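You operate a simulated robot arm through the tools that you are given. There is no shell and no other tool. Be economical: measure what you need, move in short steps, check, and stop when the job is done.

Carry out the task below with a simulated robot arm. There is one attempt and no reset: what you move stays moved.

## Task
Paste the teal sheet onto the framed board and rub it flat.
Fine: yellow brush, paste pot, felt block; tools back. Set down upright: yellow brush. A coat counts when it lies all over at full strength: go over it till it gets no stronger.
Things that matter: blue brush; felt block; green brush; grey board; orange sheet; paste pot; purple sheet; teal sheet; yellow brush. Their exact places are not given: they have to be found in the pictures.

The check looks at the end state, three seconds after you hand in, the way a careful person would. Anything else that was tipped, shoved, dropped, spilled or broken makes it a failure. Flat cloth is picked up by pressing the open fingertips on it (5 to 10 N) and closing them slowly along it; thin cloth reads only 2 to 8 mm in the jaws.

## Robot
A 7-joint arm with a fingered hand on a trunk, on a base that drives. Base frame: it is fixed to the floor where the robot stands at the start and does not move with it; the origin is under the middle of the robot, x ahead of it, y to its left, z up; the surface under the hand at the start is at about z = 0.9. Lengths are in m, angles in degrees, forces in N, time in s.
Its first joint turns from -166.0 to 166.0 degrees. Places, roughly: felt block (8x5x4 cm) [0.7, -0.3, 0.9]. Payload 4.7 kg.
Tool frame: the origin (TCP) lies between the finger pads and is the grasp point; the fingertips stand 0.036 m ahead of it; z points along the fingers, y is the line along which they close. The gripper opens to 0.12 m. The gripper's body begins 0.042 m behind the TCP. The gripper is a hand of 5 fingers: y runs from the thumb to the fingers, the wrist lies at [-0.018, -0.122, -0.21] in the tool frame.
Orientation is that of the tool frame in the base frame, as [roll, pitch, yaw] about the fixed x, y, z axes, in that order (R = Rz(yaw) Ry(pitch) Rx(roll)). With the fingers straight down and the wrist toward the robot, the tool's x, y and z point along [0, 1, 0], [1, 0, 0] and [0, 0, -1] of the base frame.

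## Interface
- The arm moves only by the tool move_arm. Its argument "motion" is one flat list of numbers, 6 for each row, row after row: the shift along the base's x, y, z in m, then the turn, a rotation vector about the base's x, y, z in degrees. In form: [x, y, z, wx, wy, wz, x, y, z, wx, wy, wz, ...]. A call has 1 to 12 rows; each row shifts and turns the commanded pose from where the row before left it. A row lasts 0.2 s, in which the tool goes at most 0.05 m and 8.6 degrees; a call with a longer step from one row to the next is refused whole. A pose out of reach is approached as far as the arm can. The call stops where the force on the tool passes 40 N (or 10 N more than at its start, if that is more) or the arm is blocked; 0.2 s more then pass. In this call time passes only in rows, and 0.2 s behind the last. It gives the time, the measured TCP pose, the force on the tool (base axes), the opening and the grip force at its end, in the units of the frame above (readings bear some noise), with the torque about the TCP (base axes, N m) and any sound that the robot's microphone picked up, and new pictures: "show" is both (left out), scene, wrist or none.
- Cameras (640 x 400 px; columns grow to the right, rows downward): "scene" is now at [-0.2371, 0.055, 1.2427]; the picture's right is [-0.27, -0.96, 0.00], its down [-0.19, 0.05, -0.98] and it looks along [0.94, -0.27, -0.19] (base axes); focal length 278 px, centre (320, 200). "wrist" rides on the gripper at [0.073, -0.091, -0.143] in the tool frame; the picture's right is [-0.80, 0.28, -0.53], its down [-0.53, -0.73, 0.42] and it looks along [-0.27, 0.62, 0.74] (tool axes); focal length 234 px, centre (320, 200).
- steer(legs): drives the robot by 1 to 6 legs, each [ahead, turn to the left] in m and degrees, along the robot's own axes; the way and the turn of a leg run together, so that a leg with both is an arc; at most 1.5 m and 180 degrees a leg. The arm and the cameras ride along, it lands a little off, and it stops where it bumps. It gives what a move gives, and a new picture of the scene camera.
- set_fingers(index, middle, ring, little, thumb_bend, thumb_turn): sets how far each is bent, from 0 (flat) to 1 (curled in); at 0.3 the hand is open as for a grip, at 0.7 the pads meet at the TCP. One left out holds its place. A second passes; each finger stops where it meets its share of the squeeze, and holds until it gets a number again. It is the only way to open and close the hand. It gives what a move gives, with no picture; readings hold the bend of each and the force on index, middle, ring, little, thumb and palm. thumb_turn goes from beside the hand (0) to across from the fingers (1), as for a grip.
- aim_head(pan, tilt): turns the head with the scene camera to pan (to the left, within 143 degrees either way) and tilt (down, from -29 to 69), counted from straight ahead of the robot. It gives what a move gives, and a new picture of the scene camera.
- point_at(camera, pixels): there is no depth. For up to 12 entries [column, row, z] of the newest picture of that camera ("zoom" is the newest enlarged one), the place [x, y] in the base frame at which the ray of that pixel passes the height z, good to about 0.003 m, but the place of the scene camera against the robot may be out by one fixed shift of up to 0.012 m in any direction. The clock stands still meanwhile.
- zoom(camera, box): a new picture of the part [left, top, right, bottom] of that camera's present view, enlarged. The clock stands still meanwhile.
- sign_off(): hands the job in; it is judged then, once.

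Go step by step. Measure first, check grasps and placings, and put right what went wrong. The budget is 80 turns and 260 pictures, counting those below and the enlarged ones. Unless the task says otherwise, let go and move clear before handing in, and close with one line.

The tools are called after ">>>" as name(argument=value, ...) on one line, values as JSON. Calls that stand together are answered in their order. move_arm: Moves the arm, as the interface text tells. Its arguments: {"type":"object","properties":{"motion":{"type":"array"},"show":{"type":"string","enum":["both","scene","wrist","none"]}},"required":["motion"]} The other tools are called the same way: set_fingers (index, middle, ring, little, thumb_bend, thumb_turn) moves the fingers one by one; steer (legs) drives the base; aim_head (pan, tilt) turns the head that bears the scene camera; point_at (camera, pixels) gives the place at which the rays of pixels pass given heights; zoom (camera, box) takes an enlarged picture of a part of a camera's view; sign_off () hands the job in.

At the start:

```text
time_s: 0.0
position: [0.6496, -0.2583, 1.2315]
ee_rot: [179.9, -0.1, 89.9]
ft_force: [-0.8, -0.4, -0.2]
torque: [-0.01, 0.0, -0.02]
gripper_width: 0.1194
gripper_force: 0.1
shape: jaw
bend: [0.3, 0.3, 0.3, 0.3, 0.3, 0.98]
finger forces: [0.0, 0.0, 0.0, 0.0, 0.0, 0.0]
robot x, y, heading: [0.0005, 0.0007, 0.1]
head pan, tilt: [-15.8, 11.2]
```

scene: 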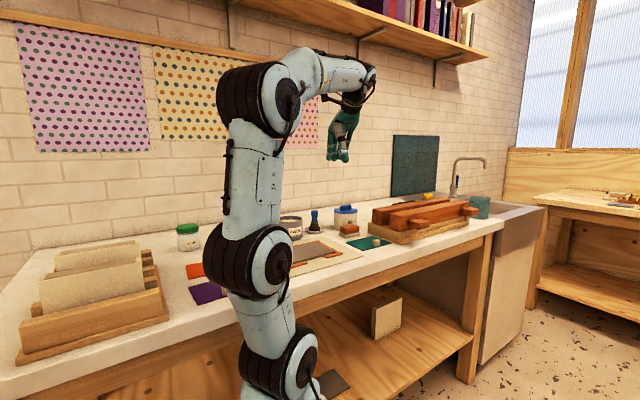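
wrist: 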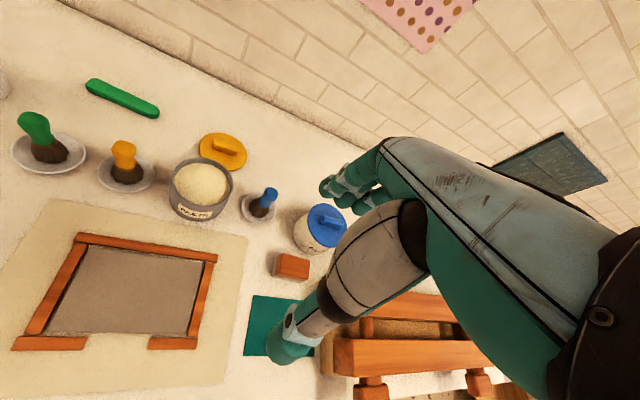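

The wrist picture shows the framed board (about 125,290), paste pot (200,188), yellow brush on a dish (125,160), teal sheet (270,325) and a brown block (292,265). I'll enlarge to see details and measure rough places.

>>> zoom(camera="wrist", box=[0, 60, 360, 285])

>>> zoom(camera="wrist", box=[200, 220, 488, 400])

>>> zoom(camera="scene", box=[160, 180, 480, 380])

>>> point_at(camera="wrist", pixels=[[125, 185, 0.9], [200, 210, 0.9], [78, 237, 0.9], [217, 257, 0.9], [28, 340, 0.9], [193, 342, 0.9], [292, 275, 0.9], [254, 296, 0.9], [244, 355, 0.9], [310, 300, 0.9], [45, 158, 0.9], [262, 208, 0.9]])

```text
1.78 times, centred on (180, 172) of wrist
```

zoom: 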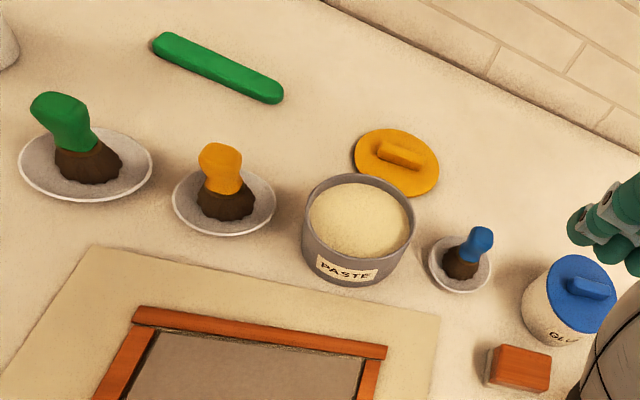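

```text
2.22 times, centred on (344, 310) of wrist
```

zoom: 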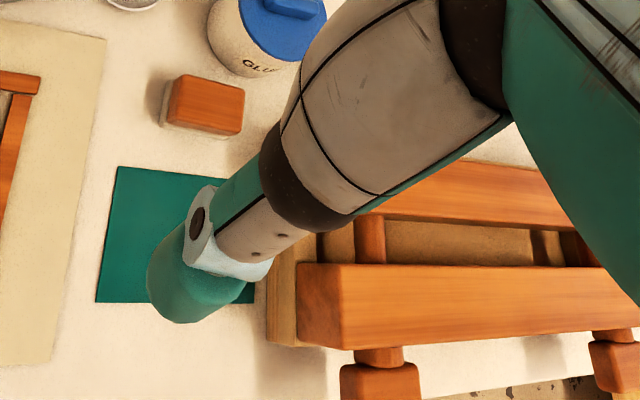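

```text
2.00 times, centred on (320, 280) of scene
```

zoom: 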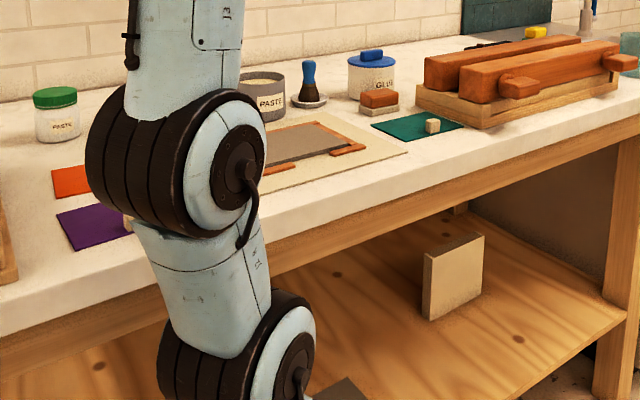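

```text
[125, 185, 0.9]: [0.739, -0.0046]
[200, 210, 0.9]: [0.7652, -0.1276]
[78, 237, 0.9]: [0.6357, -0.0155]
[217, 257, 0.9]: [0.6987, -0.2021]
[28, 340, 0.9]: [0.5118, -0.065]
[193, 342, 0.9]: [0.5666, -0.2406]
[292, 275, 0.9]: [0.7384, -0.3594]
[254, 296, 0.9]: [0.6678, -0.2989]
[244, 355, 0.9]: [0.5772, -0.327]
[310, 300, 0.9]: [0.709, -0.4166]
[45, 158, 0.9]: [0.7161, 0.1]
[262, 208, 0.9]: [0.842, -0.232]
```

The teal sheet seems to have a small wooden cube on it (scene zoom 432,125). I'll move the hand to the right to see the sheet, block and cube unobstructed.

>>> move_arm(motion=[0, -0.05, 0, 0, 0, 0, 0, -0.05, 0, 0, 0, 0, 0, -0.05, 0, 0, 0, 0, -0.03, -0.03, 0, 0, 0, 0], show="both")

```text
time_s: 1.0
position: [0.6207, -0.4373, 1.2328]
ee_rot: [-179.9, 0.0, 90.1]
ft_force: [0.1, 0.3, -0.3]
torque: [0.01, -0.02, 0.01]
gripper_width: 0.1194
gripper_force: 0.0
shape: jaw
bend: [0.3, 0.3, 0.3, 0.3, 0.3, 0.98]
finger forces: [0.0, 0.0, 0.1, 0.1, 0.0, 0.0]
robot x, y, heading: [-0.0028, 0.0007, -0.0]
head pan, tilt: [-15.8, 11.2]
```

scene: 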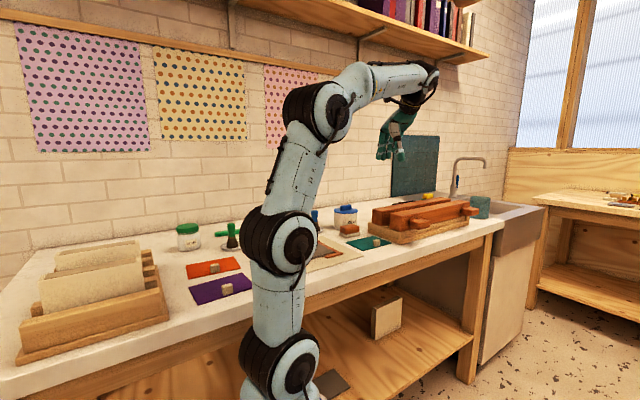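
wrist: 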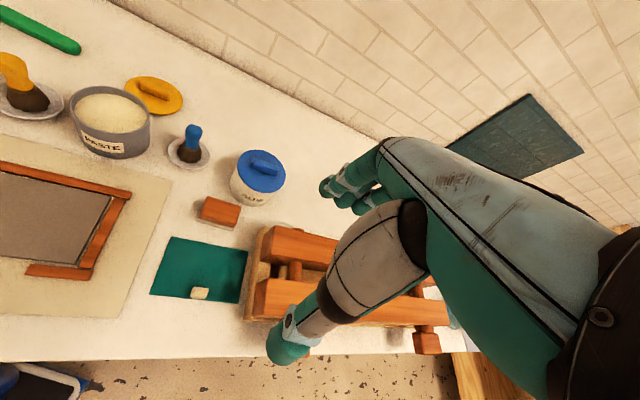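

Now teal sheet (200,270), cube on it (199,293), felt block (219,212) are visible. Enlarging and measuring.

>>> zoom(camera="wrist", box=[130, 180, 290, 320])

>>> point_at(camera="wrist", pixels=[[170, 236, 0.9], [248, 252, 0.9], [150, 294, 0.9], [240, 303, 0.9], [199, 299, 0.9], [199, 290, 0.92], [198, 221, 0.9], [234, 229, 0.9], [198, 215, 0.91], [241, 205, 0.94], [113, 145, 0.93]])

>>> zoom(camera="scene", box=[160, 200, 400, 310])

```text
2.86 times, centred on (210, 250) of wrist
```

zoom: 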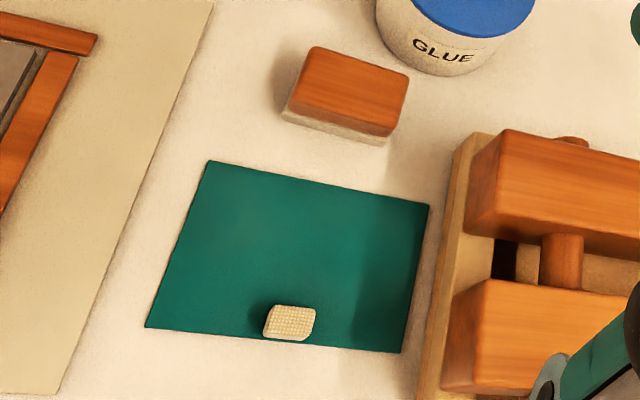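

```text
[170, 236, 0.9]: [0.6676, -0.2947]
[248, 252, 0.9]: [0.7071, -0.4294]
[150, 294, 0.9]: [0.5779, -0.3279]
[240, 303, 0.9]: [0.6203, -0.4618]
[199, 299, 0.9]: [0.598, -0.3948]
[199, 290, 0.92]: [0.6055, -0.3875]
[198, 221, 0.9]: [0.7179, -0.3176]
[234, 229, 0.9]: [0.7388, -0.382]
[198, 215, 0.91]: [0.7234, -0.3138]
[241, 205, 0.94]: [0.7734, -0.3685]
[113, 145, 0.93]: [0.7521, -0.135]
```

```text
2.67 times, centred on (280, 255) of scene
```

zoom: 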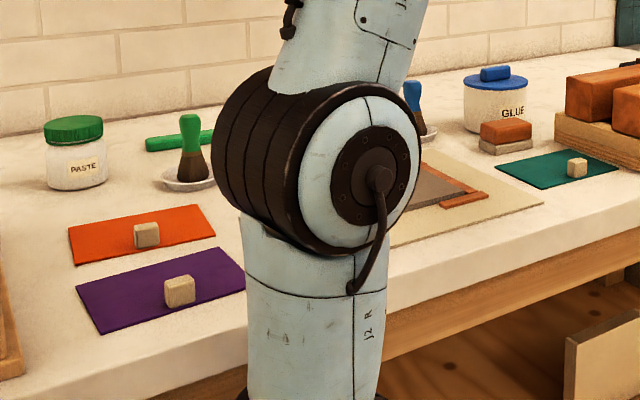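

The cubes sit centred at the near edge of every sheet, opposite the gap in the frame, so they look like handle tabs. Now I'll move left to view the frame and yellow brush closely.

>>> move_arm(motion=[-0.02, 0.045, 0, 0, 0, 0, -0.02, 0.045, 0, 0, 0, 0, -0.02, 0.045, 0, 0, 0, 0, -0.02, 0.045, 0, 0, 0, 0, -0.02, 0.045, 0, 0, 0, 0, -0.02, 0.045, 0, 0, 0, 0, -0.02, 0.045, -0.01, 0, 0, 0], show="both")

```text
refused: row 7 steps farther than a row can; nothing moved
```

>>> move_arm(motion=[-0.02, 0.045, 0, 0, 0, 0, -0.02, 0.045, 0, 0, 0, 0, -0.02, 0.045, 0, 0, 0, 0, -0.02, 0.045, 0, 0, 0, 0, -0.02, 0.045, 0, 0, 0, 0, -0.02, 0.045, 0, 0, 0, 0, -0.02, 0.045, 0, 0, 0, 0], show="both")

```text
time_s: 2.6
position: [0.4782, -0.1217, 1.2304]
ee_rot: [-179.8, -0.1, 90.0]
ft_force: [0.6, -0.8, -0.9]
torque: [0.09, 0.04, -0.01]
gripper_width: 0.1199
gripper_force: 0.0
shape: jaw
bend: [0.3, 0.3, 0.3, 0.3, 0.3, 0.98]
finger forces: [0.0, 0.0, 0.0, 0.0, 0.0, 0.1]
robot x, y, heading: [-0.0019, 0.0016, -0.1]
head pan, tilt: [-15.8, 11.2]
```

scene: 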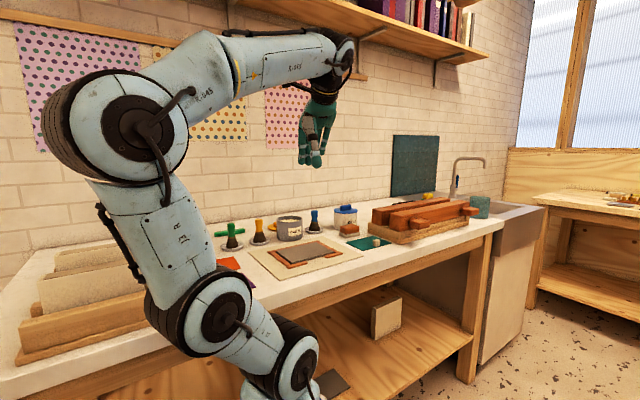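
wrist: 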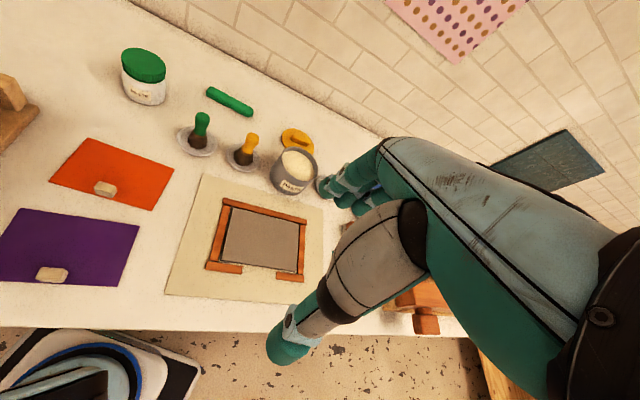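

Good overview: frame (255,240), yellow brush (245,150), pot (293,172). Enlarging both cameras and measuring.

>>> zoom(camera="wrist", box=[160, 100, 340, 212])

>>> zoom(camera="scene", box=[200, 190, 410, 290])

>>> zoom(camera="wrist", box=[160, 170, 340, 310])

>>> point_at(camera="zoom", pixels=[[218, 104, 0.905], [533, 168, 0.905], [166, 339, 0.905], [510, 393, 0.905], [300, 370, 0.905], [405, 390, 0.905], [235, 130, 0.905], [500, 185, 0.905]])

```text
3.56 times, centred on (250, 156) of wrist
```

zoom: 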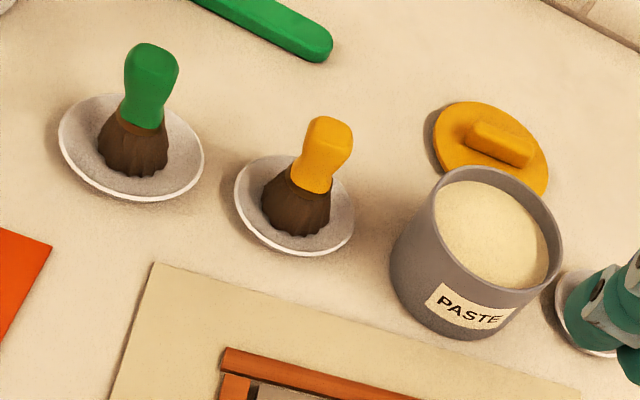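

```text
3.05 times, centred on (305, 240) of scene
```

zoom: 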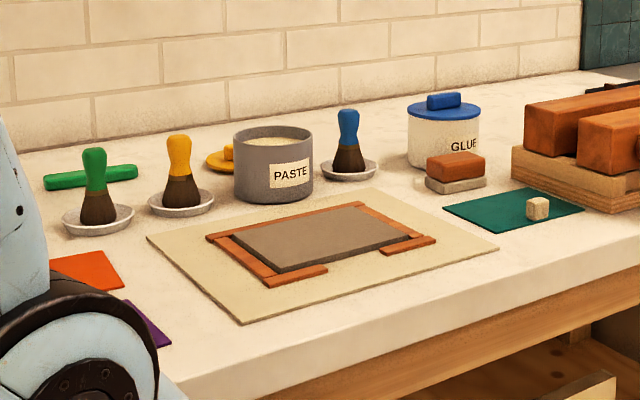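

```text
2.86 times, centred on (250, 240) of wrist
```

zoom: 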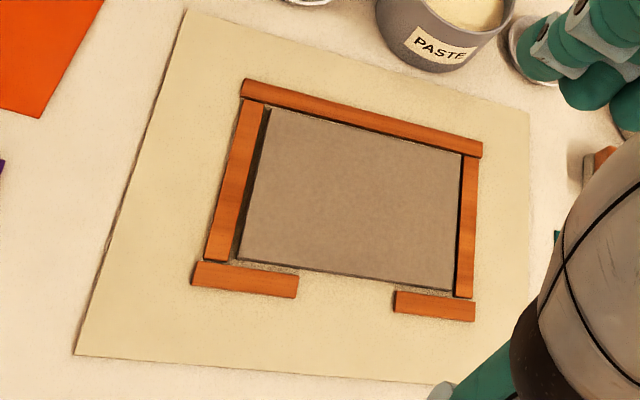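

```text
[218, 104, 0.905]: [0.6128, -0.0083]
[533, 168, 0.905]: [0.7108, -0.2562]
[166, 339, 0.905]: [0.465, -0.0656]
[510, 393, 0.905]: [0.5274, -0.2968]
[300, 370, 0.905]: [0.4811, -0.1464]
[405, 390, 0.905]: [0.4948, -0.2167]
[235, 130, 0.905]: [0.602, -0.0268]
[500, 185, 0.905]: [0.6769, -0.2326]
```

The grey board lies inside the battens with small gaps; measuring its corners, brush and pot points properly.

>>> point_at(camera="zoom", pixels=[[270, 108, 0.91], [462, 152, 0.91], [452, 290, 0.91], [238, 258, 0.91], [243, 92, 0.905], [482, 155, 0.905], [298, 295, 0.905], [395, 310, 0.905], [185, 10, 0.902], [75, 355, 0.902], [475, 318, 0.905], [193, 285, 0.905]])

>>> point_at(camera="wrist", pixels=[[243, 164, 0.9], [251, 135, 0.99], [251, 135, 0.98], [296, 166, 0.96], [282, 154, 0.97], [318, 170, 0.97], [247, 150, 0.94], [228, 155, 0.905], [257, 166, 0.905], [286, 194, 0.9]])

>>> point_at(camera="scene", pixels=[[259, 236, 0.98], [259, 256, 0.91], [290, 239, 0.97], [259, 258, 0.9], [376, 258, 0.92], [350, 230, 0.93], [259, 251, 0.93]])

```text
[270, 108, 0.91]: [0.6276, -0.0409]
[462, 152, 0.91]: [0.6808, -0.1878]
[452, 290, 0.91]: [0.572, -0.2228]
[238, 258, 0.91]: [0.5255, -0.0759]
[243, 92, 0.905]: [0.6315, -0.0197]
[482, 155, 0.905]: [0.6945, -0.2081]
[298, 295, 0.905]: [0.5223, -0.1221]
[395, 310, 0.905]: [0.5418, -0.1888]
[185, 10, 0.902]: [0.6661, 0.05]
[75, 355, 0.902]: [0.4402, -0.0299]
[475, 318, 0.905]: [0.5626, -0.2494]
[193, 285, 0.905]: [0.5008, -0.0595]
```

```text
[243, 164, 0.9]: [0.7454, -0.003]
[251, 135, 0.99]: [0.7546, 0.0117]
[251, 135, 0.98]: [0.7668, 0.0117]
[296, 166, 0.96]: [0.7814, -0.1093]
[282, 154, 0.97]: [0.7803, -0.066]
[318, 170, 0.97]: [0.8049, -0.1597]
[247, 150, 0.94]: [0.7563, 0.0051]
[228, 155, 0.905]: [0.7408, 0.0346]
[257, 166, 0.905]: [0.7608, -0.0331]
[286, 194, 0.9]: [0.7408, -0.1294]
```

```text
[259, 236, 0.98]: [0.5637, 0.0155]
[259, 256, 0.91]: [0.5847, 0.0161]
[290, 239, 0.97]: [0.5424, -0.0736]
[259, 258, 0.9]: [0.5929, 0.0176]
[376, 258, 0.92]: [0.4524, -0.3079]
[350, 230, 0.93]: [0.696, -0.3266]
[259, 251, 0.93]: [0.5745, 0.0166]
```

I mis-converted the rows of the scene zoom; re-measuring brush top (258,219), neck and pot in the scene picture to triangulate heights.

>>> point_at(camera="scene", pixels=[[258.4, 219.5, 0.98], [258.4, 219.5, 0.99], [258.4, 219.5, 1.0], [259.3, 242, 0.905], [258.7, 232, 0.94], [290, 216, 0.97], [290, 216, 0.98], [376.5, 240, 0.92], [352, 230, 0.93], [376.5, 246.5, 0.9]])

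>>> point_at(camera="wrist", pixels=[[252, 135, 0.97], [252, 135, 1.0], [279, 151, 0.98], [315, 170, 0.98], [297, 166, 0.98], [245, 152, 0.93], [245, 152, 0.945]])

>>> zoom(camera="scene", box=[210, 205, 306, 265])

>>> zoom(camera="scene", box=[330, 205, 426, 265])

```text
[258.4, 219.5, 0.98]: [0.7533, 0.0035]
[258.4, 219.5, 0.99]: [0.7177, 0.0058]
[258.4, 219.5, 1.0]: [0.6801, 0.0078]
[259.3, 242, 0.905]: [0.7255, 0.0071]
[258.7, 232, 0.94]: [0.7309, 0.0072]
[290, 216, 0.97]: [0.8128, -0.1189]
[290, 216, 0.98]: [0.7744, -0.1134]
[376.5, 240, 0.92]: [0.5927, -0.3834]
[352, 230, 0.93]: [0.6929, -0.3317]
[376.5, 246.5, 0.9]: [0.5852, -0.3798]
```

```text
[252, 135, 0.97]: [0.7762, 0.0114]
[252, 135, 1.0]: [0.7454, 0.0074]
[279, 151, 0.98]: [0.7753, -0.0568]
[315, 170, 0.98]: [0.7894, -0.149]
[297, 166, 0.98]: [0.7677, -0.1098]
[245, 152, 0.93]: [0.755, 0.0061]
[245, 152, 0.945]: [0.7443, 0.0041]
```

```text
6.67 times, centred on (258, 235) of scene
```

zoom: 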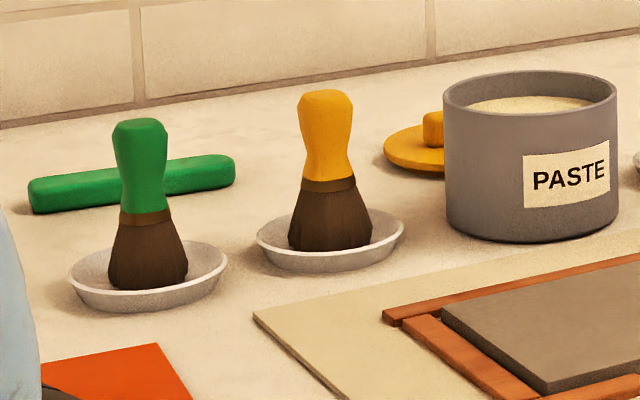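

```text
6.67 times, centred on (378, 235) of scene
```

zoom: 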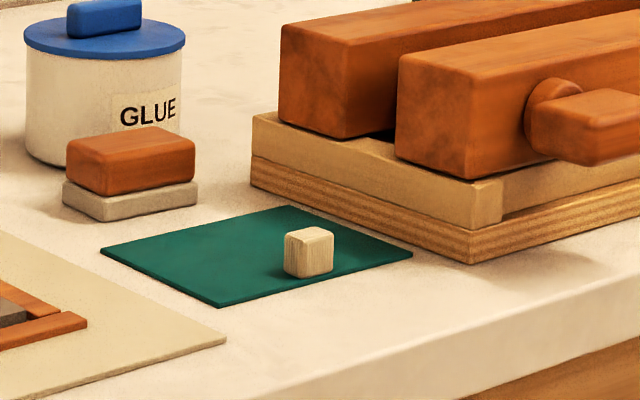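

Brush is about 8.5 cm tall (z≈0.905–0.99) near (0.75, 0.005). I'll hover above it and check alignment with the wrist camera.

>>> move_arm(motion=[0.039, 0.018, -0.018, 0, 0, 0, 0.039, 0.018, -0.018, 0, 0, 0, 0.039, 0.018, -0.018, 0, 0, 0, 0.039, 0.018, -0.018, 0, 0, 0, 0.039, 0.018, -0.018, 0, 0, 0, 0.039, 0.018, -0.018, 0, 0, 0, 0.039, 0.018, -0.018, 0, 0, 0], show="both")

>>> zoom(camera="wrist", box=[200, 100, 440, 250])

```text
time_s: 4.2
position: [0.753, 0.002, 1.1043]
ee_rot: [179.9, 0.1, 90.0]
ft_force: [-0.6, -0.2, 0.7]
torque: [0.0, -0.06, -0.01]
gripper_width: 0.1198
gripper_force: 0.0
shape: jaw
bend: [0.3, 0.3, 0.3, 0.3, 0.3, 0.98]
finger forces: [0.0, 0.0, 0.0, 0.1, 0.0, 0.0]
robot x, y, heading: [0.0012, 0.0, -0.1]
head pan, tilt: [-15.8, 11.2]
```

scene: 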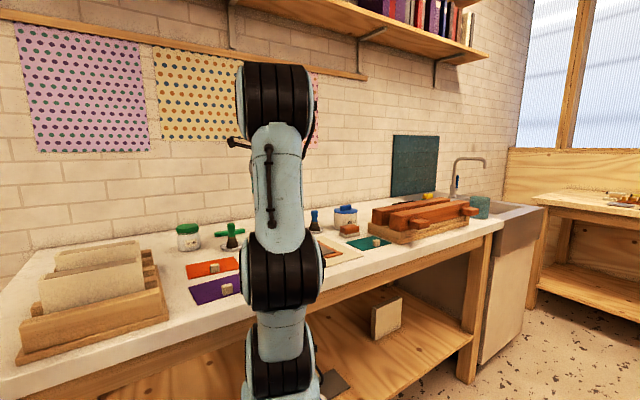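
wrist: 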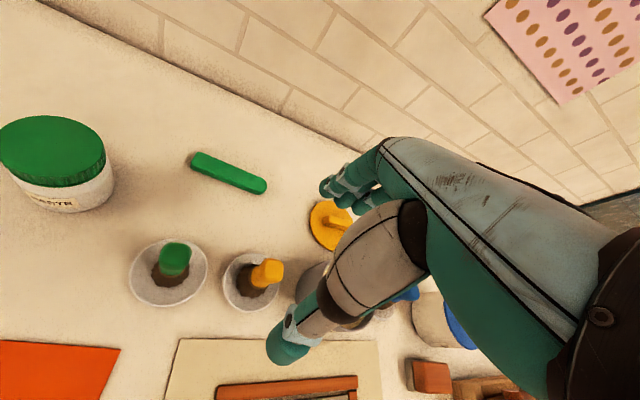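

```text
2.67 times, centred on (320, 175) of wrist
```

zoom: 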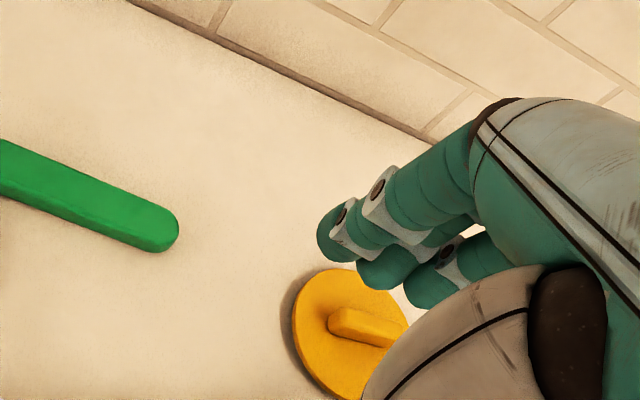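

Brush handle top seen at about (269,268), bristles at (252,285). Measuring at matching heights.

>>> zoom(camera="wrist", box=[200, 225, 328, 305])

>>> point_at(camera="wrist", pixels=[[271, 270, 0.99], [266, 274, 0.97], [252, 284, 0.91], [224, 280, 0.91], [279, 284, 0.91], [330, 241, 1.1043], [246, 255, 0.912], [255, 311, 0.912]])

```text
5.00 times, centred on (264, 265) of wrist
```

zoom: 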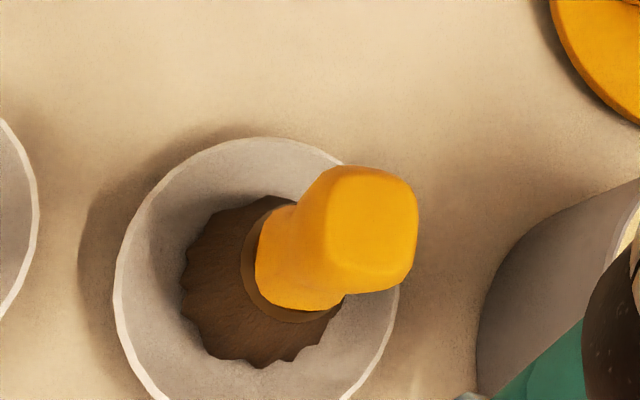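

```text
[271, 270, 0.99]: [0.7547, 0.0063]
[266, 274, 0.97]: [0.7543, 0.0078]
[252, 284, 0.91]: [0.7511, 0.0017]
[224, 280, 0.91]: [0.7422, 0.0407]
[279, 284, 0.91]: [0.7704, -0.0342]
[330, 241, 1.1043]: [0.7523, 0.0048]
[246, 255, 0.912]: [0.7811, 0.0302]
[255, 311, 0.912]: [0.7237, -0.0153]
```

The TCP is centred over the brush (0.755, 0.003). Descending to grip height.

>>> move_arm(motion=[0.002, 0.001, -0.035, 0, 0, 0, 0, 0, -0.035, 0, 0, 0, 0, 0, -0.03, 0, 0, 0, 0, 0, -0.027, 0, 0, 0], show="wrist")

```text
time_s: 5.2
position: [0.7567, 0.0052, 0.9783]
ee_rot: [-180.0, -0.1, 90.0]
ft_force: [-0.8, 0.6, 0.8]
torque: [0.0, 0.0, 0.02]
gripper_width: 0.1201
gripper_force: 0.1
shape: jaw
bend: [0.3, 0.3, 0.3, 0.3, 0.3, 0.98]
finger forces: [0.1, 0.0, 0.0, 0.0, 0.1, 0.0]
robot x, y, heading: [0.0022, 0.0002, 0.2]
head pan, tilt: [-15.8, 11.2]
```

wrist: 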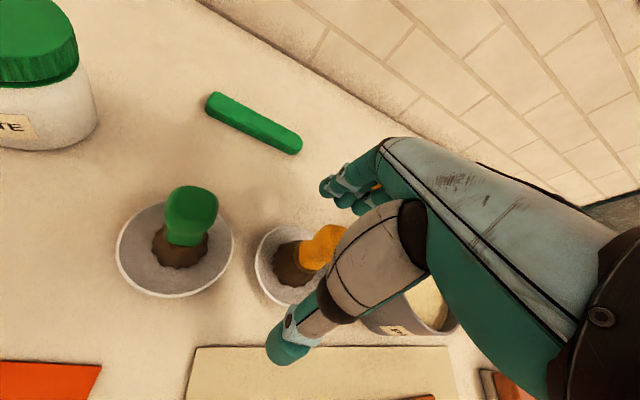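

Brush handle lies between thumb and fingers. Closing evenly in two steps.

>>> set_fingers(index=0.52, middle=0.52, ring=0.52, little=0.52, thumb_bend=0.52)

>>> set_fingers(index=0.75, middle=0.75, ring=0.75, little=0.75, thumb_bend=0.75)

>>> zoom(camera="wrist", box=[200, 150, 440, 300])

```text
time_s: 6.2
position: [0.7567, 0.0055, 0.9773]
ee_rot: [-180.0, 0.1, 90.0]
ft_force: [0.3, 0.7, -0.8]
torque: [-0.03, 0.04, -0.03]
gripper_width: 0.0578
gripper_force: 0.0
shape: fingers
bend: [0.52, 0.52, 0.52, 0.52, 0.52, 0.98]
finger forces: [0.1, 0.0, 0.0, 0.0, 0.0, 0.1]
robot x, y, heading: [0.0026, 0.0011, 0.4]
head pan, tilt: [-15.8, 11.2]
```

```text
time_s: 7.2
position: [0.7564, 0.0066, 0.9775]
ee_rot: [179.9, 0.1, 90.0]
ft_force: [1.2, -2.0, 5.5]
torque: [-0.02, 0.1, 0.03]
gripper_width: 0.0372
gripper_force: 14.8
shape: fingers
bend: [0.61, 0.61, 0.75, 0.75, 0.59, 0.96]
finger forces: [7.1, 7.3, 0.1, 0.1, 15.0, 0.0]
robot x, y, heading: [-0.0022, -0.0001, -0.1]
head pan, tilt: [-15.8, 11.2]
```

```text
2.67 times, centred on (320, 225) of wrist
```

zoom: 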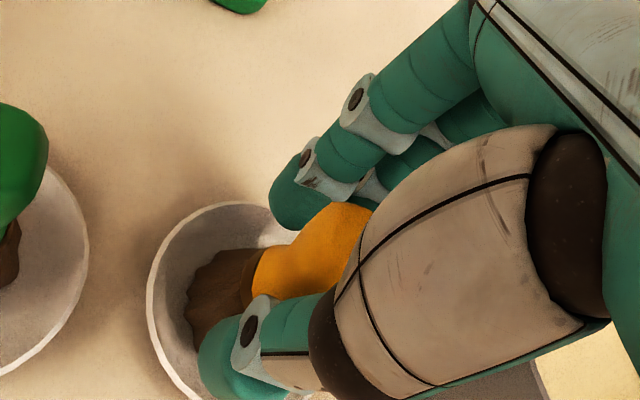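

Index, middle and thumb hold the handle (15 N). I'll curl ring and little out of the way and lift.

>>> set_fingers(ring=1.0, little=1.0)

>>> move_arm(motion=[0, 0, 0.02, 0, 0, 0, 0, 0, 0.03, 0, 0, 0, 0, 0, 0.035, 0, 0, 0, 0, 0, 0.035, 0, 0, 0], show="both")

>>> zoom(camera="wrist", box=[200, 150, 440, 300])

```text
time_s: 8.2
position: [0.7563, 0.0063, 0.9785]
ee_rot: [-179.9, 0.0, 90.0]
ft_force: [0.3, -2.3, 6.1]
torque: [-0.05, 0.08, 0.02]
gripper_width: 0.0373
gripper_force: 15.1
shape: fingers
bend: [0.61, 0.61, 1.0, 1.0, 0.59, 0.96]
finger forces: [7.7, 7.8, 0.1, 0.0, 15.4, 0.1]
robot x, y, heading: [-0.0014, -0.0012, -0.1]
head pan, tilt: [-15.8, 11.2]
```

```text
time_s: 9.2
position: [0.7563, 0.0053, 1.0988]
ee_rot: [180.0, 0.0, 90.0]
ft_force: [0.6, 0.5, -1.5]
torque: [0.0, 0.0, 0.03]
gripper_width: 0.026
gripper_force: 10.8
shape: fingers
bend: [0.64, 0.63, 1.0, 1.0, 0.64, 0.96]
finger forces: [5.8, 4.5, 0.0, 0.0, 11.0, 0.1]
robot x, y, heading: [-0.0013, -0.0022, 0.0]
head pan, tilt: [-15.8, 11.2]
```

scene: 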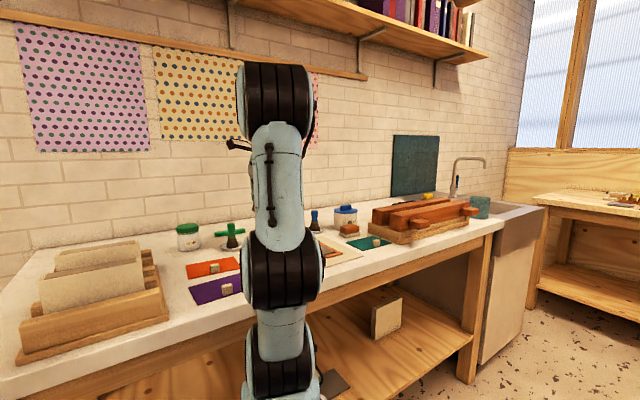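
wrist: 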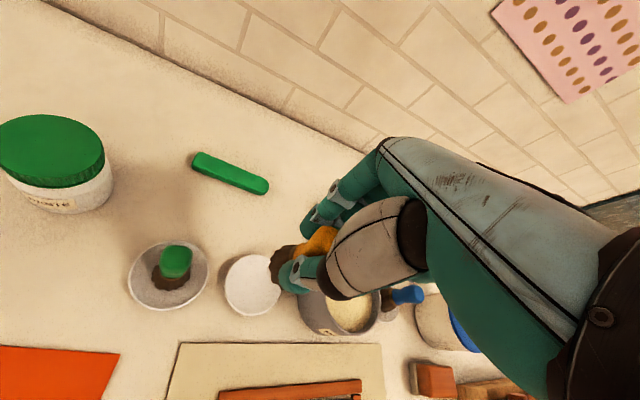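

```text
2.67 times, centred on (320, 225) of wrist
```

zoom: 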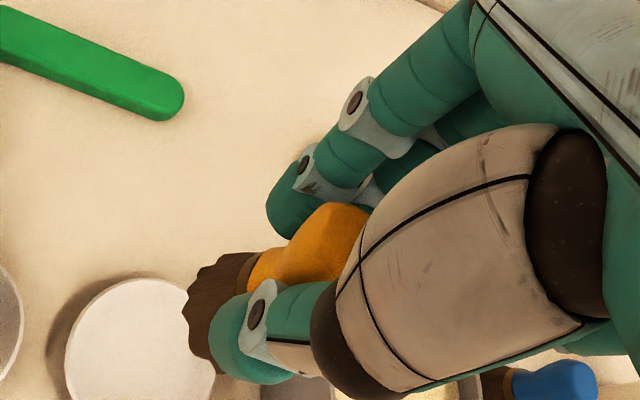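

Brush is held and lifted, its dish stayed at (253,284). Now measure the pot, visible at (340,308).

>>> zoom(camera="wrist", box=[270, 260, 430, 360])

>>> point_at(camera="zoom", pixels=[[440, 210, 0.973], [320, 210, 0.96], [300, 290, 0.973], [420, 180, 0.973]])

```text
4.00 times, centred on (350, 310) of wrist
```

zoom: 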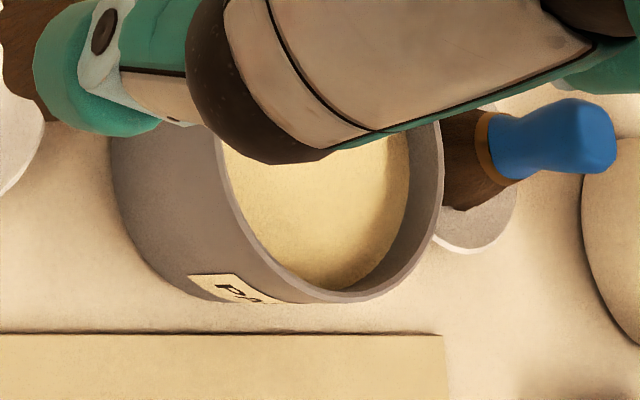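

```text
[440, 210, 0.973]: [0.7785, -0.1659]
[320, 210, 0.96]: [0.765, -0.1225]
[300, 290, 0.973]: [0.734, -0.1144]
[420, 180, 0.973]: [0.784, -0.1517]
```

Pot centre ≈ (0.78, -0.115). Moving the brush over it at height and checking.

>>> move_arm(motion=[0.008, -0.04, 0, 0, 0, 0, 0.008, -0.04, 0, 0, 0, 0, 0.008, -0.04, 0, 0, 0, 0], show="both")

>>> zoom(camera="wrist", box=[180, 190, 404, 330])

>>> zoom(camera="scene", box=[210, 160, 370, 260])

```text
time_s: 10.0
position: [0.777, -0.1152, 1.0972]
ee_rot: [-180.0, 0.0, 90.0]
ft_force: [0.0, -0.4, 0.5]
torque: [-0.04, -0.01, -0.01]
gripper_width: 0.0261
gripper_force: 10.5
shape: fingers
bend: [0.64, 0.63, 1.0, 1.0, 0.64, 0.96]
finger forces: [5.8, 4.4, 0.0, 0.0, 10.9, 0.0]
robot x, y, heading: [-0.0013, -0.0021, -0.0]
head pan, tilt: [-15.8, 11.2]
```

scene: 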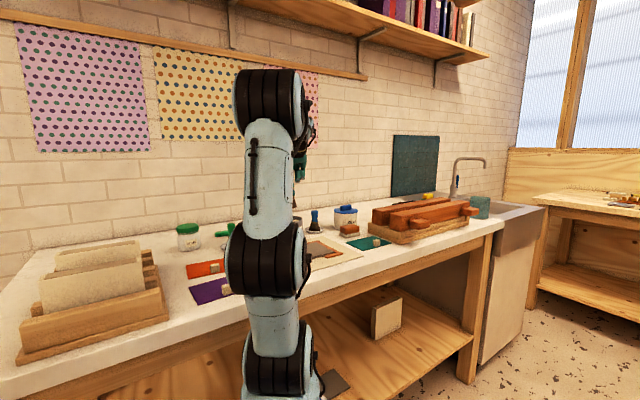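
wrist: 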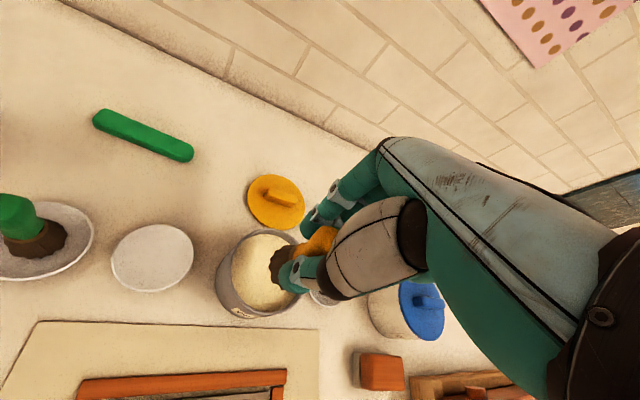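

```text
2.86 times, centred on (292, 260) of wrist
```

zoom: 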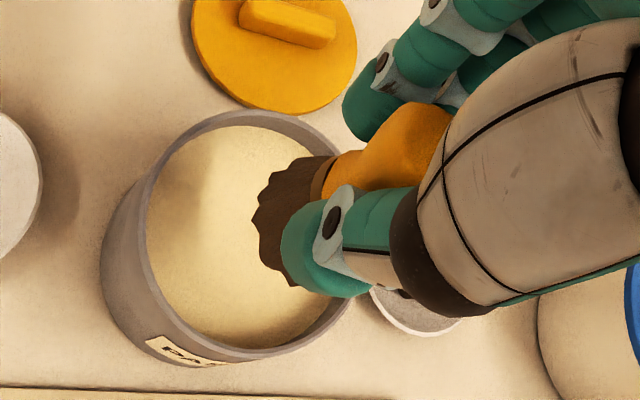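

```text
4.00 times, centred on (290, 210) of scene
```

zoom: 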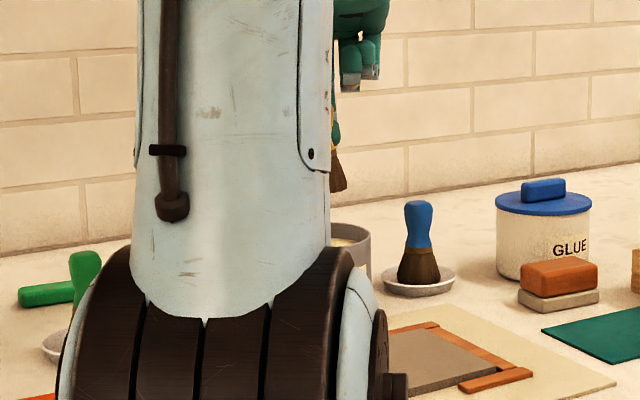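

The scene zoom shows the bristle tip at about z≈1.013 (8.4 cm below TCP). I'll refresh the grip and dip into the paste, stirring slightly.

>>> set_fingers(index=0.9, middle=0.9, thumb_bend=0.9)

>>> move_arm(motion=[0.003, 0, -0.025, 0, 0, 0, 0, 0, -0.02, 0, 0, 0, 0, 0, -0.01, 0, 0, 0, 0, 0, -0.008, 0, 0, 0], show="wrist")

>>> zoom(camera="wrist", box=[180, 190, 404, 330])

```text
time_s: 11.0
position: [0.7777, -0.1146, 1.0985]
ee_rot: [-180.0, 0.0, 89.9]
ft_force: [-0.3, 0.9, -0.2]
torque: [-0.03, -0.02, 0.0]
gripper_width: 0.0254
gripper_force: 21.5
shape: fingers
bend: [0.6, 0.64, 1.0, 1.0, 0.66, 0.95]
finger forces: [11.4, 8.4, 0.0, 0.0, 23.1, 0.0]
robot x, y, heading: [-0.0059, 0.0008, 0.3]
head pan, tilt: [-15.8, 11.2]
```

```text
time_s: 12.0
position: [0.7813, -0.116, 1.0374]
ee_rot: [179.7, 0.0, 90.0]
ft_force: [-0.2, -0.4, 8.5]
torque: [-0.02, -0.12, 0.04]
gripper_width: 0.0256
gripper_force: 22.1
shape: fingers
bend: [0.6, 0.64, 1.0, 1.0, 0.66, 0.95]
finger forces: [10.7, 9.9, 0.0, 0.1, 24.5, 0.0]
robot x, y, heading: [0.0015, -0.0001, 0.1]
head pan, tilt: [-15.8, 11.2]
```

wrist: 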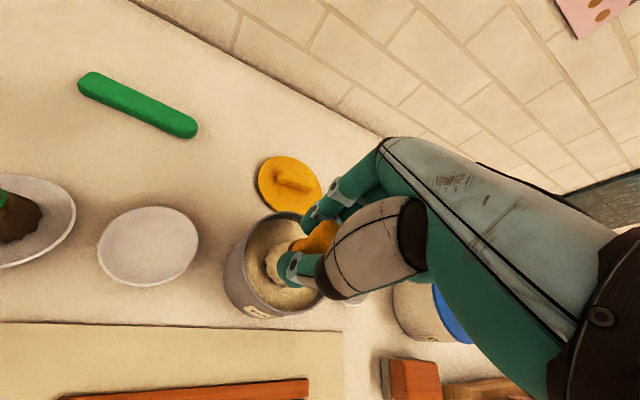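

```text
2.86 times, centred on (292, 260) of wrist
```

zoom: 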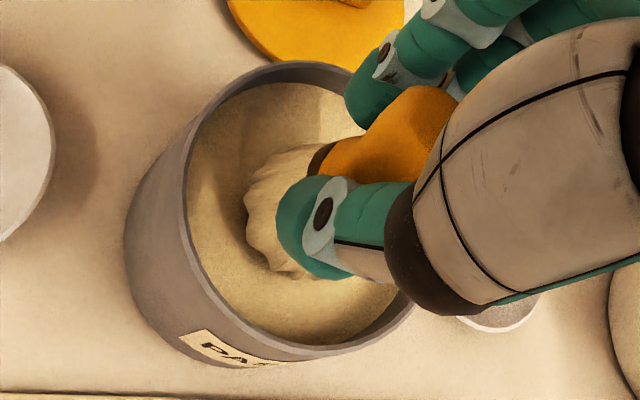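

Bristles are coated (zoom 275,215) with 8.5 N contact. Lifting and holding above the pot, then checking.

>>> move_arm(motion=[0.004, 0.006, 0.004, 0, 0, 0, -0.008, -0.012, 0, 0, 0, 0, 0.004, 0.006, 0.006, 0, 0, 0, 0, 0, 0.02, 0, 0, 0, 0, 0, 0.03, 0, 0, 0, 0, 0, 0, 0, 0, 0, 0, 0, 0, 0, 0, 0], show="both")

>>> zoom(camera="wrist", box=[180, 190, 404, 330])

>>> zoom(camera="scene", box=[260, 160, 356, 220])

```text
time_s: 13.6
position: [0.7813, -0.1139, 1.0971]
ee_rot: [-180.0, 0.0, 89.9]
ft_force: [-0.3, 0.3, -0.9]
torque: [0.0, 0.01, 0.01]
gripper_width: 0.0256
gripper_force: 21.5
shape: fingers
bend: [0.59, 0.64, 1.0, 1.0, 0.66, 0.95]
finger forces: [11.2, 8.3, 0.1, 0.0, 22.6, 0.0]
robot x, y, heading: [0.0013, 0.0048, -0.3]
head pan, tilt: [-15.8, 11.2]
```

scene: 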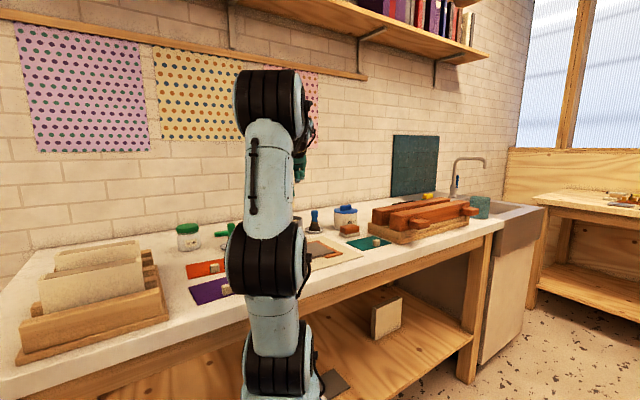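
wrist: 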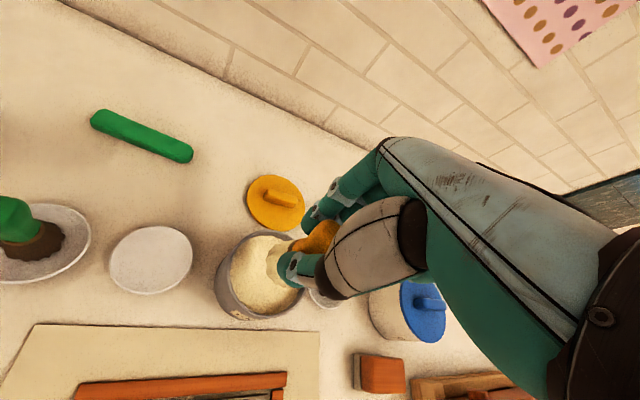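

```text
2.86 times, centred on (292, 260) of wrist
```

zoom: 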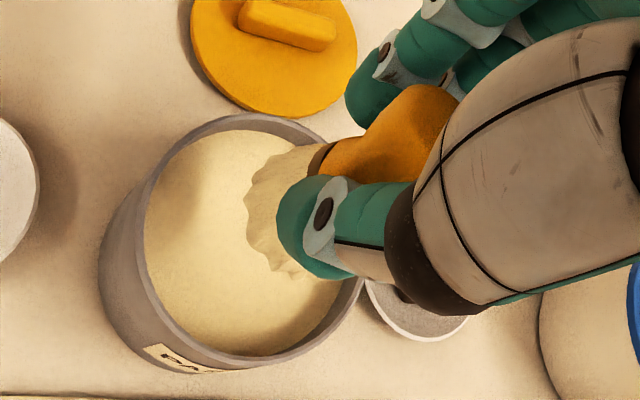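

```text
6.67 times, centred on (308, 190) of scene
```

zoom: 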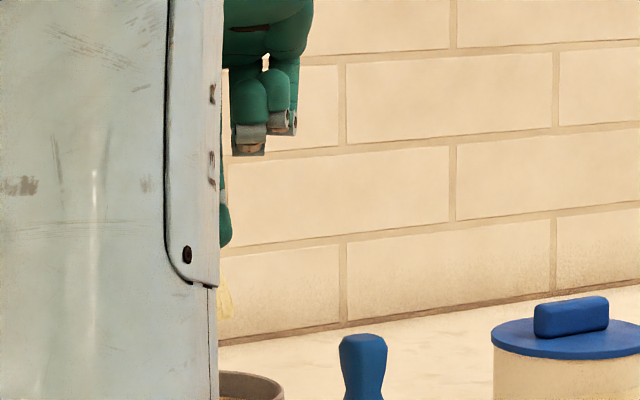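

Brush loaded. Checking where the bristle tip lies relative to TCP.

>>> point_at(camera="wrist", pixels=[[278, 270, 1.013], [266, 264, 1.013], [285, 288, 1.013], [275, 250, 1.02]])

>>> move_arm(motion=[-0.03, 0.01, 0, 0, 0, 0, -0.04, 0.016, 0, 0, 0, 0, -0.04, 0.016, 0, 0, 0, 0, -0.04, 0.013, 0, 0, 0, 0, -0.012, 0.002, -0.03, 0, 0, 0], show="both")

>>> zoom(camera="wrist", box=[180, 210, 404, 350])

>>> zoom(camera="scene", box=[200, 190, 360, 290])

```text
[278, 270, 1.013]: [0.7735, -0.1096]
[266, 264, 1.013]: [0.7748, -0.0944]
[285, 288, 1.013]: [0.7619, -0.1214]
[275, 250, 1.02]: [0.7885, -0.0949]
```

```text
time_s: 14.8
position: [0.6202, -0.0569, 1.0662]
ee_rot: [-179.9, 0.0, 90.0]
ft_force: [-0.6, 0.4, -0.8]
torque: [-0.02, -0.01, 0.01]
gripper_width: 0.0252
gripper_force: 21.2
shape: fingers
bend: [0.59, 0.64, 1.0, 1.0, 0.66, 0.95]
finger forces: [11.2, 8.4, 0.0, 0.0, 22.6, 0.1]
robot x, y, heading: [0.0032, -0.0006, -0.1]
head pan, tilt: [-15.8, 11.2]
```

scene: 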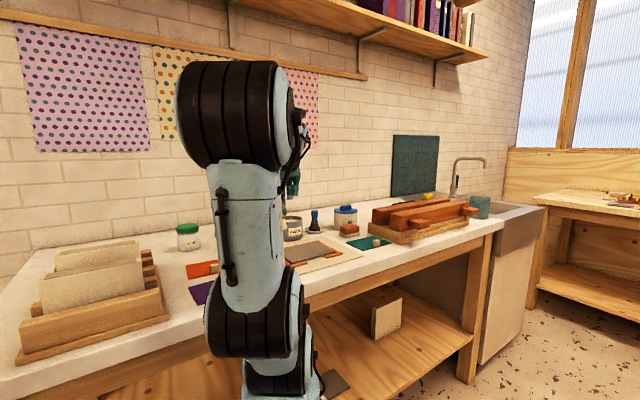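
wrist: 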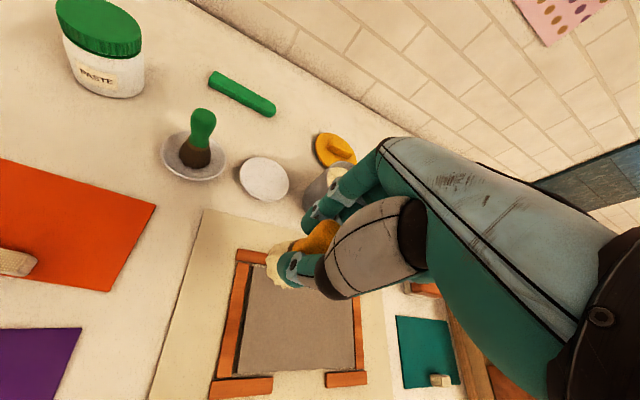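

```text
2.86 times, centred on (292, 280) of wrist
```

zoom: 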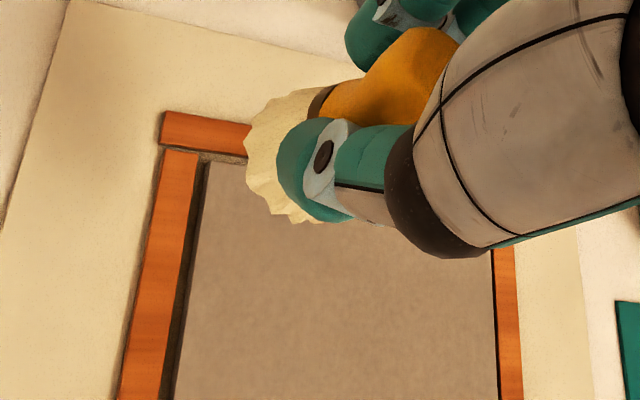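

```text
4.00 times, centred on (280, 240) of scene
```

zoom: 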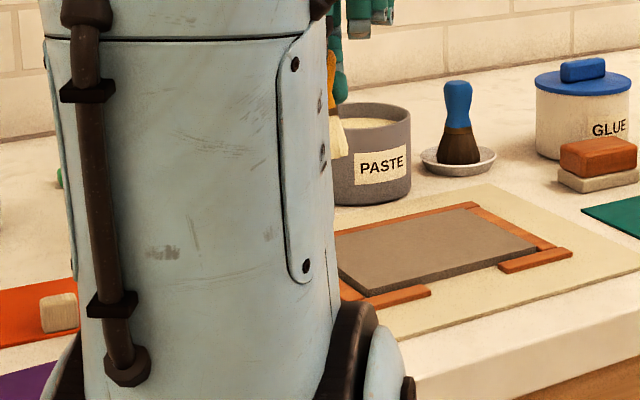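

Brush hangs vertically over the far-left corner of the board. Lowering gradually to find contact.

>>> move_arm(motion=[0.002, -0.006, -0.03, 0, 0, 0, 0, 0, -0.026, 0, 0, 0, 0, 0, -0.006, 0, 0, 0], show="wrist")

>>> zoom(camera="wrist", box=[180, 210, 404, 350])

```text
time_s: 15.6
position: [0.6213, -0.0646, 1.0058]
ee_rot: [179.9, 0.0, 90.0]
ft_force: [-0.3, 1.0, -1.3]
torque: [0.0, 0.01, -0.02]
gripper_width: 0.0258
gripper_force: 21.5
shape: fingers
bend: [0.59, 0.64, 1.0, 1.0, 0.66, 0.95]
finger forces: [11.1, 8.4, 0.0, 0.1, 22.6, 0.1]
robot x, y, heading: [0.0009, -0.0011, 0.2]
head pan, tilt: [-15.8, 11.2]
```

wrist: 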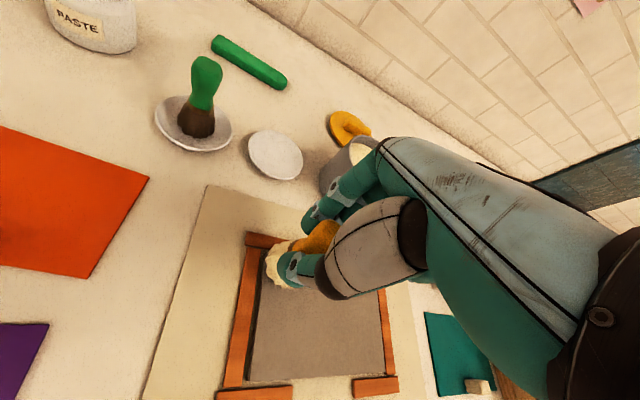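

```text
2.86 times, centred on (292, 280) of wrist
```

zoom: 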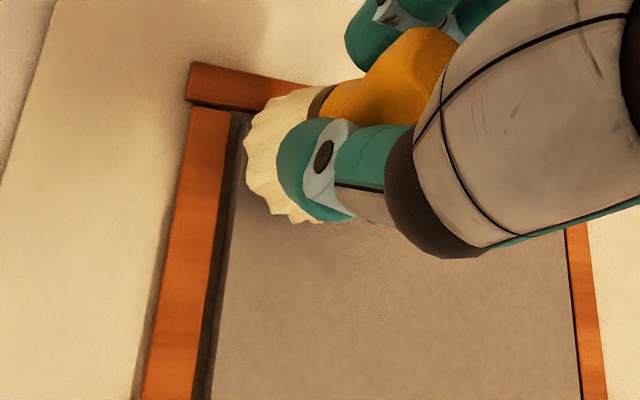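

Bristles sit just above the corner, within the board's left edge (zoom 240). Lowering further in small steps.

>>> move_arm(motion=[0, 0, -0.005, 0, 0, 0, 0, 0, -0.005, 0, 0, 0], show="none")

>>> move_arm(motion=[0, 0, -0.003, 0, 0, 0], show="wrist")

>>> zoom(camera="wrist", box=[180, 210, 404, 350])

```text
time_s: 16.2
position: [0.6195, -0.0651, 0.9944]
ee_rot: [-180.0, 0.0, 90.0]
ft_force: [-0.4, -0.1, -0.6]
torque: [-0.02, -0.03, 0.0]
gripper_width: 0.0256
gripper_force: 21.0
shape: fingers
bend: [0.59, 0.64, 1.0, 1.0, 0.66, 0.95]
finger forces: [11.1, 8.3, 0.0, 0.1, 22.6, 0.0]
robot x, y, heading: [0.0012, -0.0004, 0.3]
head pan, tilt: [-15.8, 11.2]
```

```text
time_s: 16.6
position: [0.6197, -0.0646, 0.9903]
ee_rot: [180.0, 0.0, 90.0]
ft_force: [0.8, -0.7, -0.4]
torque: [-0.01, 0.01, 0.01]
gripper_width: 0.0257
gripper_force: 21.2
shape: fingers
bend: [0.59, 0.64, 1.0, 1.0, 0.66, 0.95]
finger forces: [11.1, 8.5, 0.0, 0.1, 22.6, 0.1]
robot x, y, heading: [0.0006, 0.0028, -0.1]
head pan, tilt: [-15.8, 11.2]
```

wrist: 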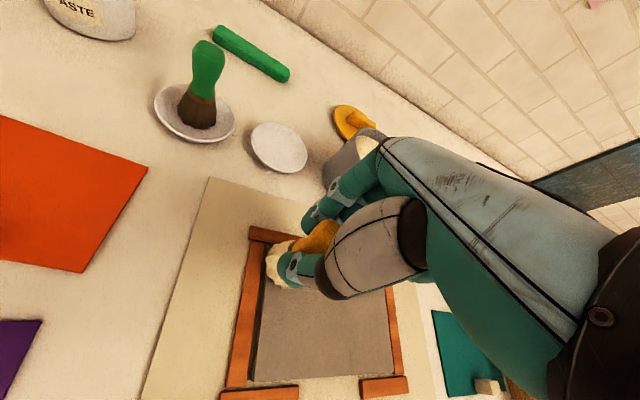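

```text
2.86 times, centred on (292, 280) of wrist
```

zoom: 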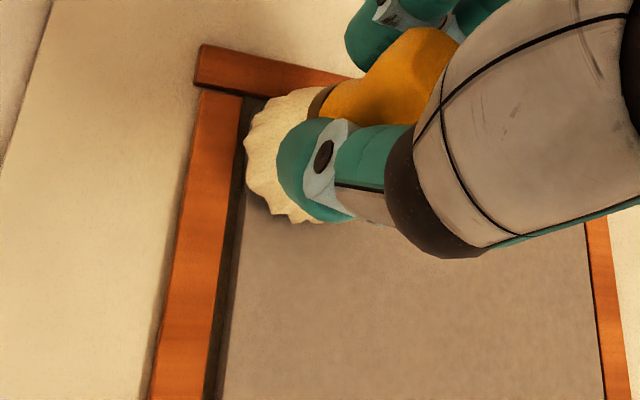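

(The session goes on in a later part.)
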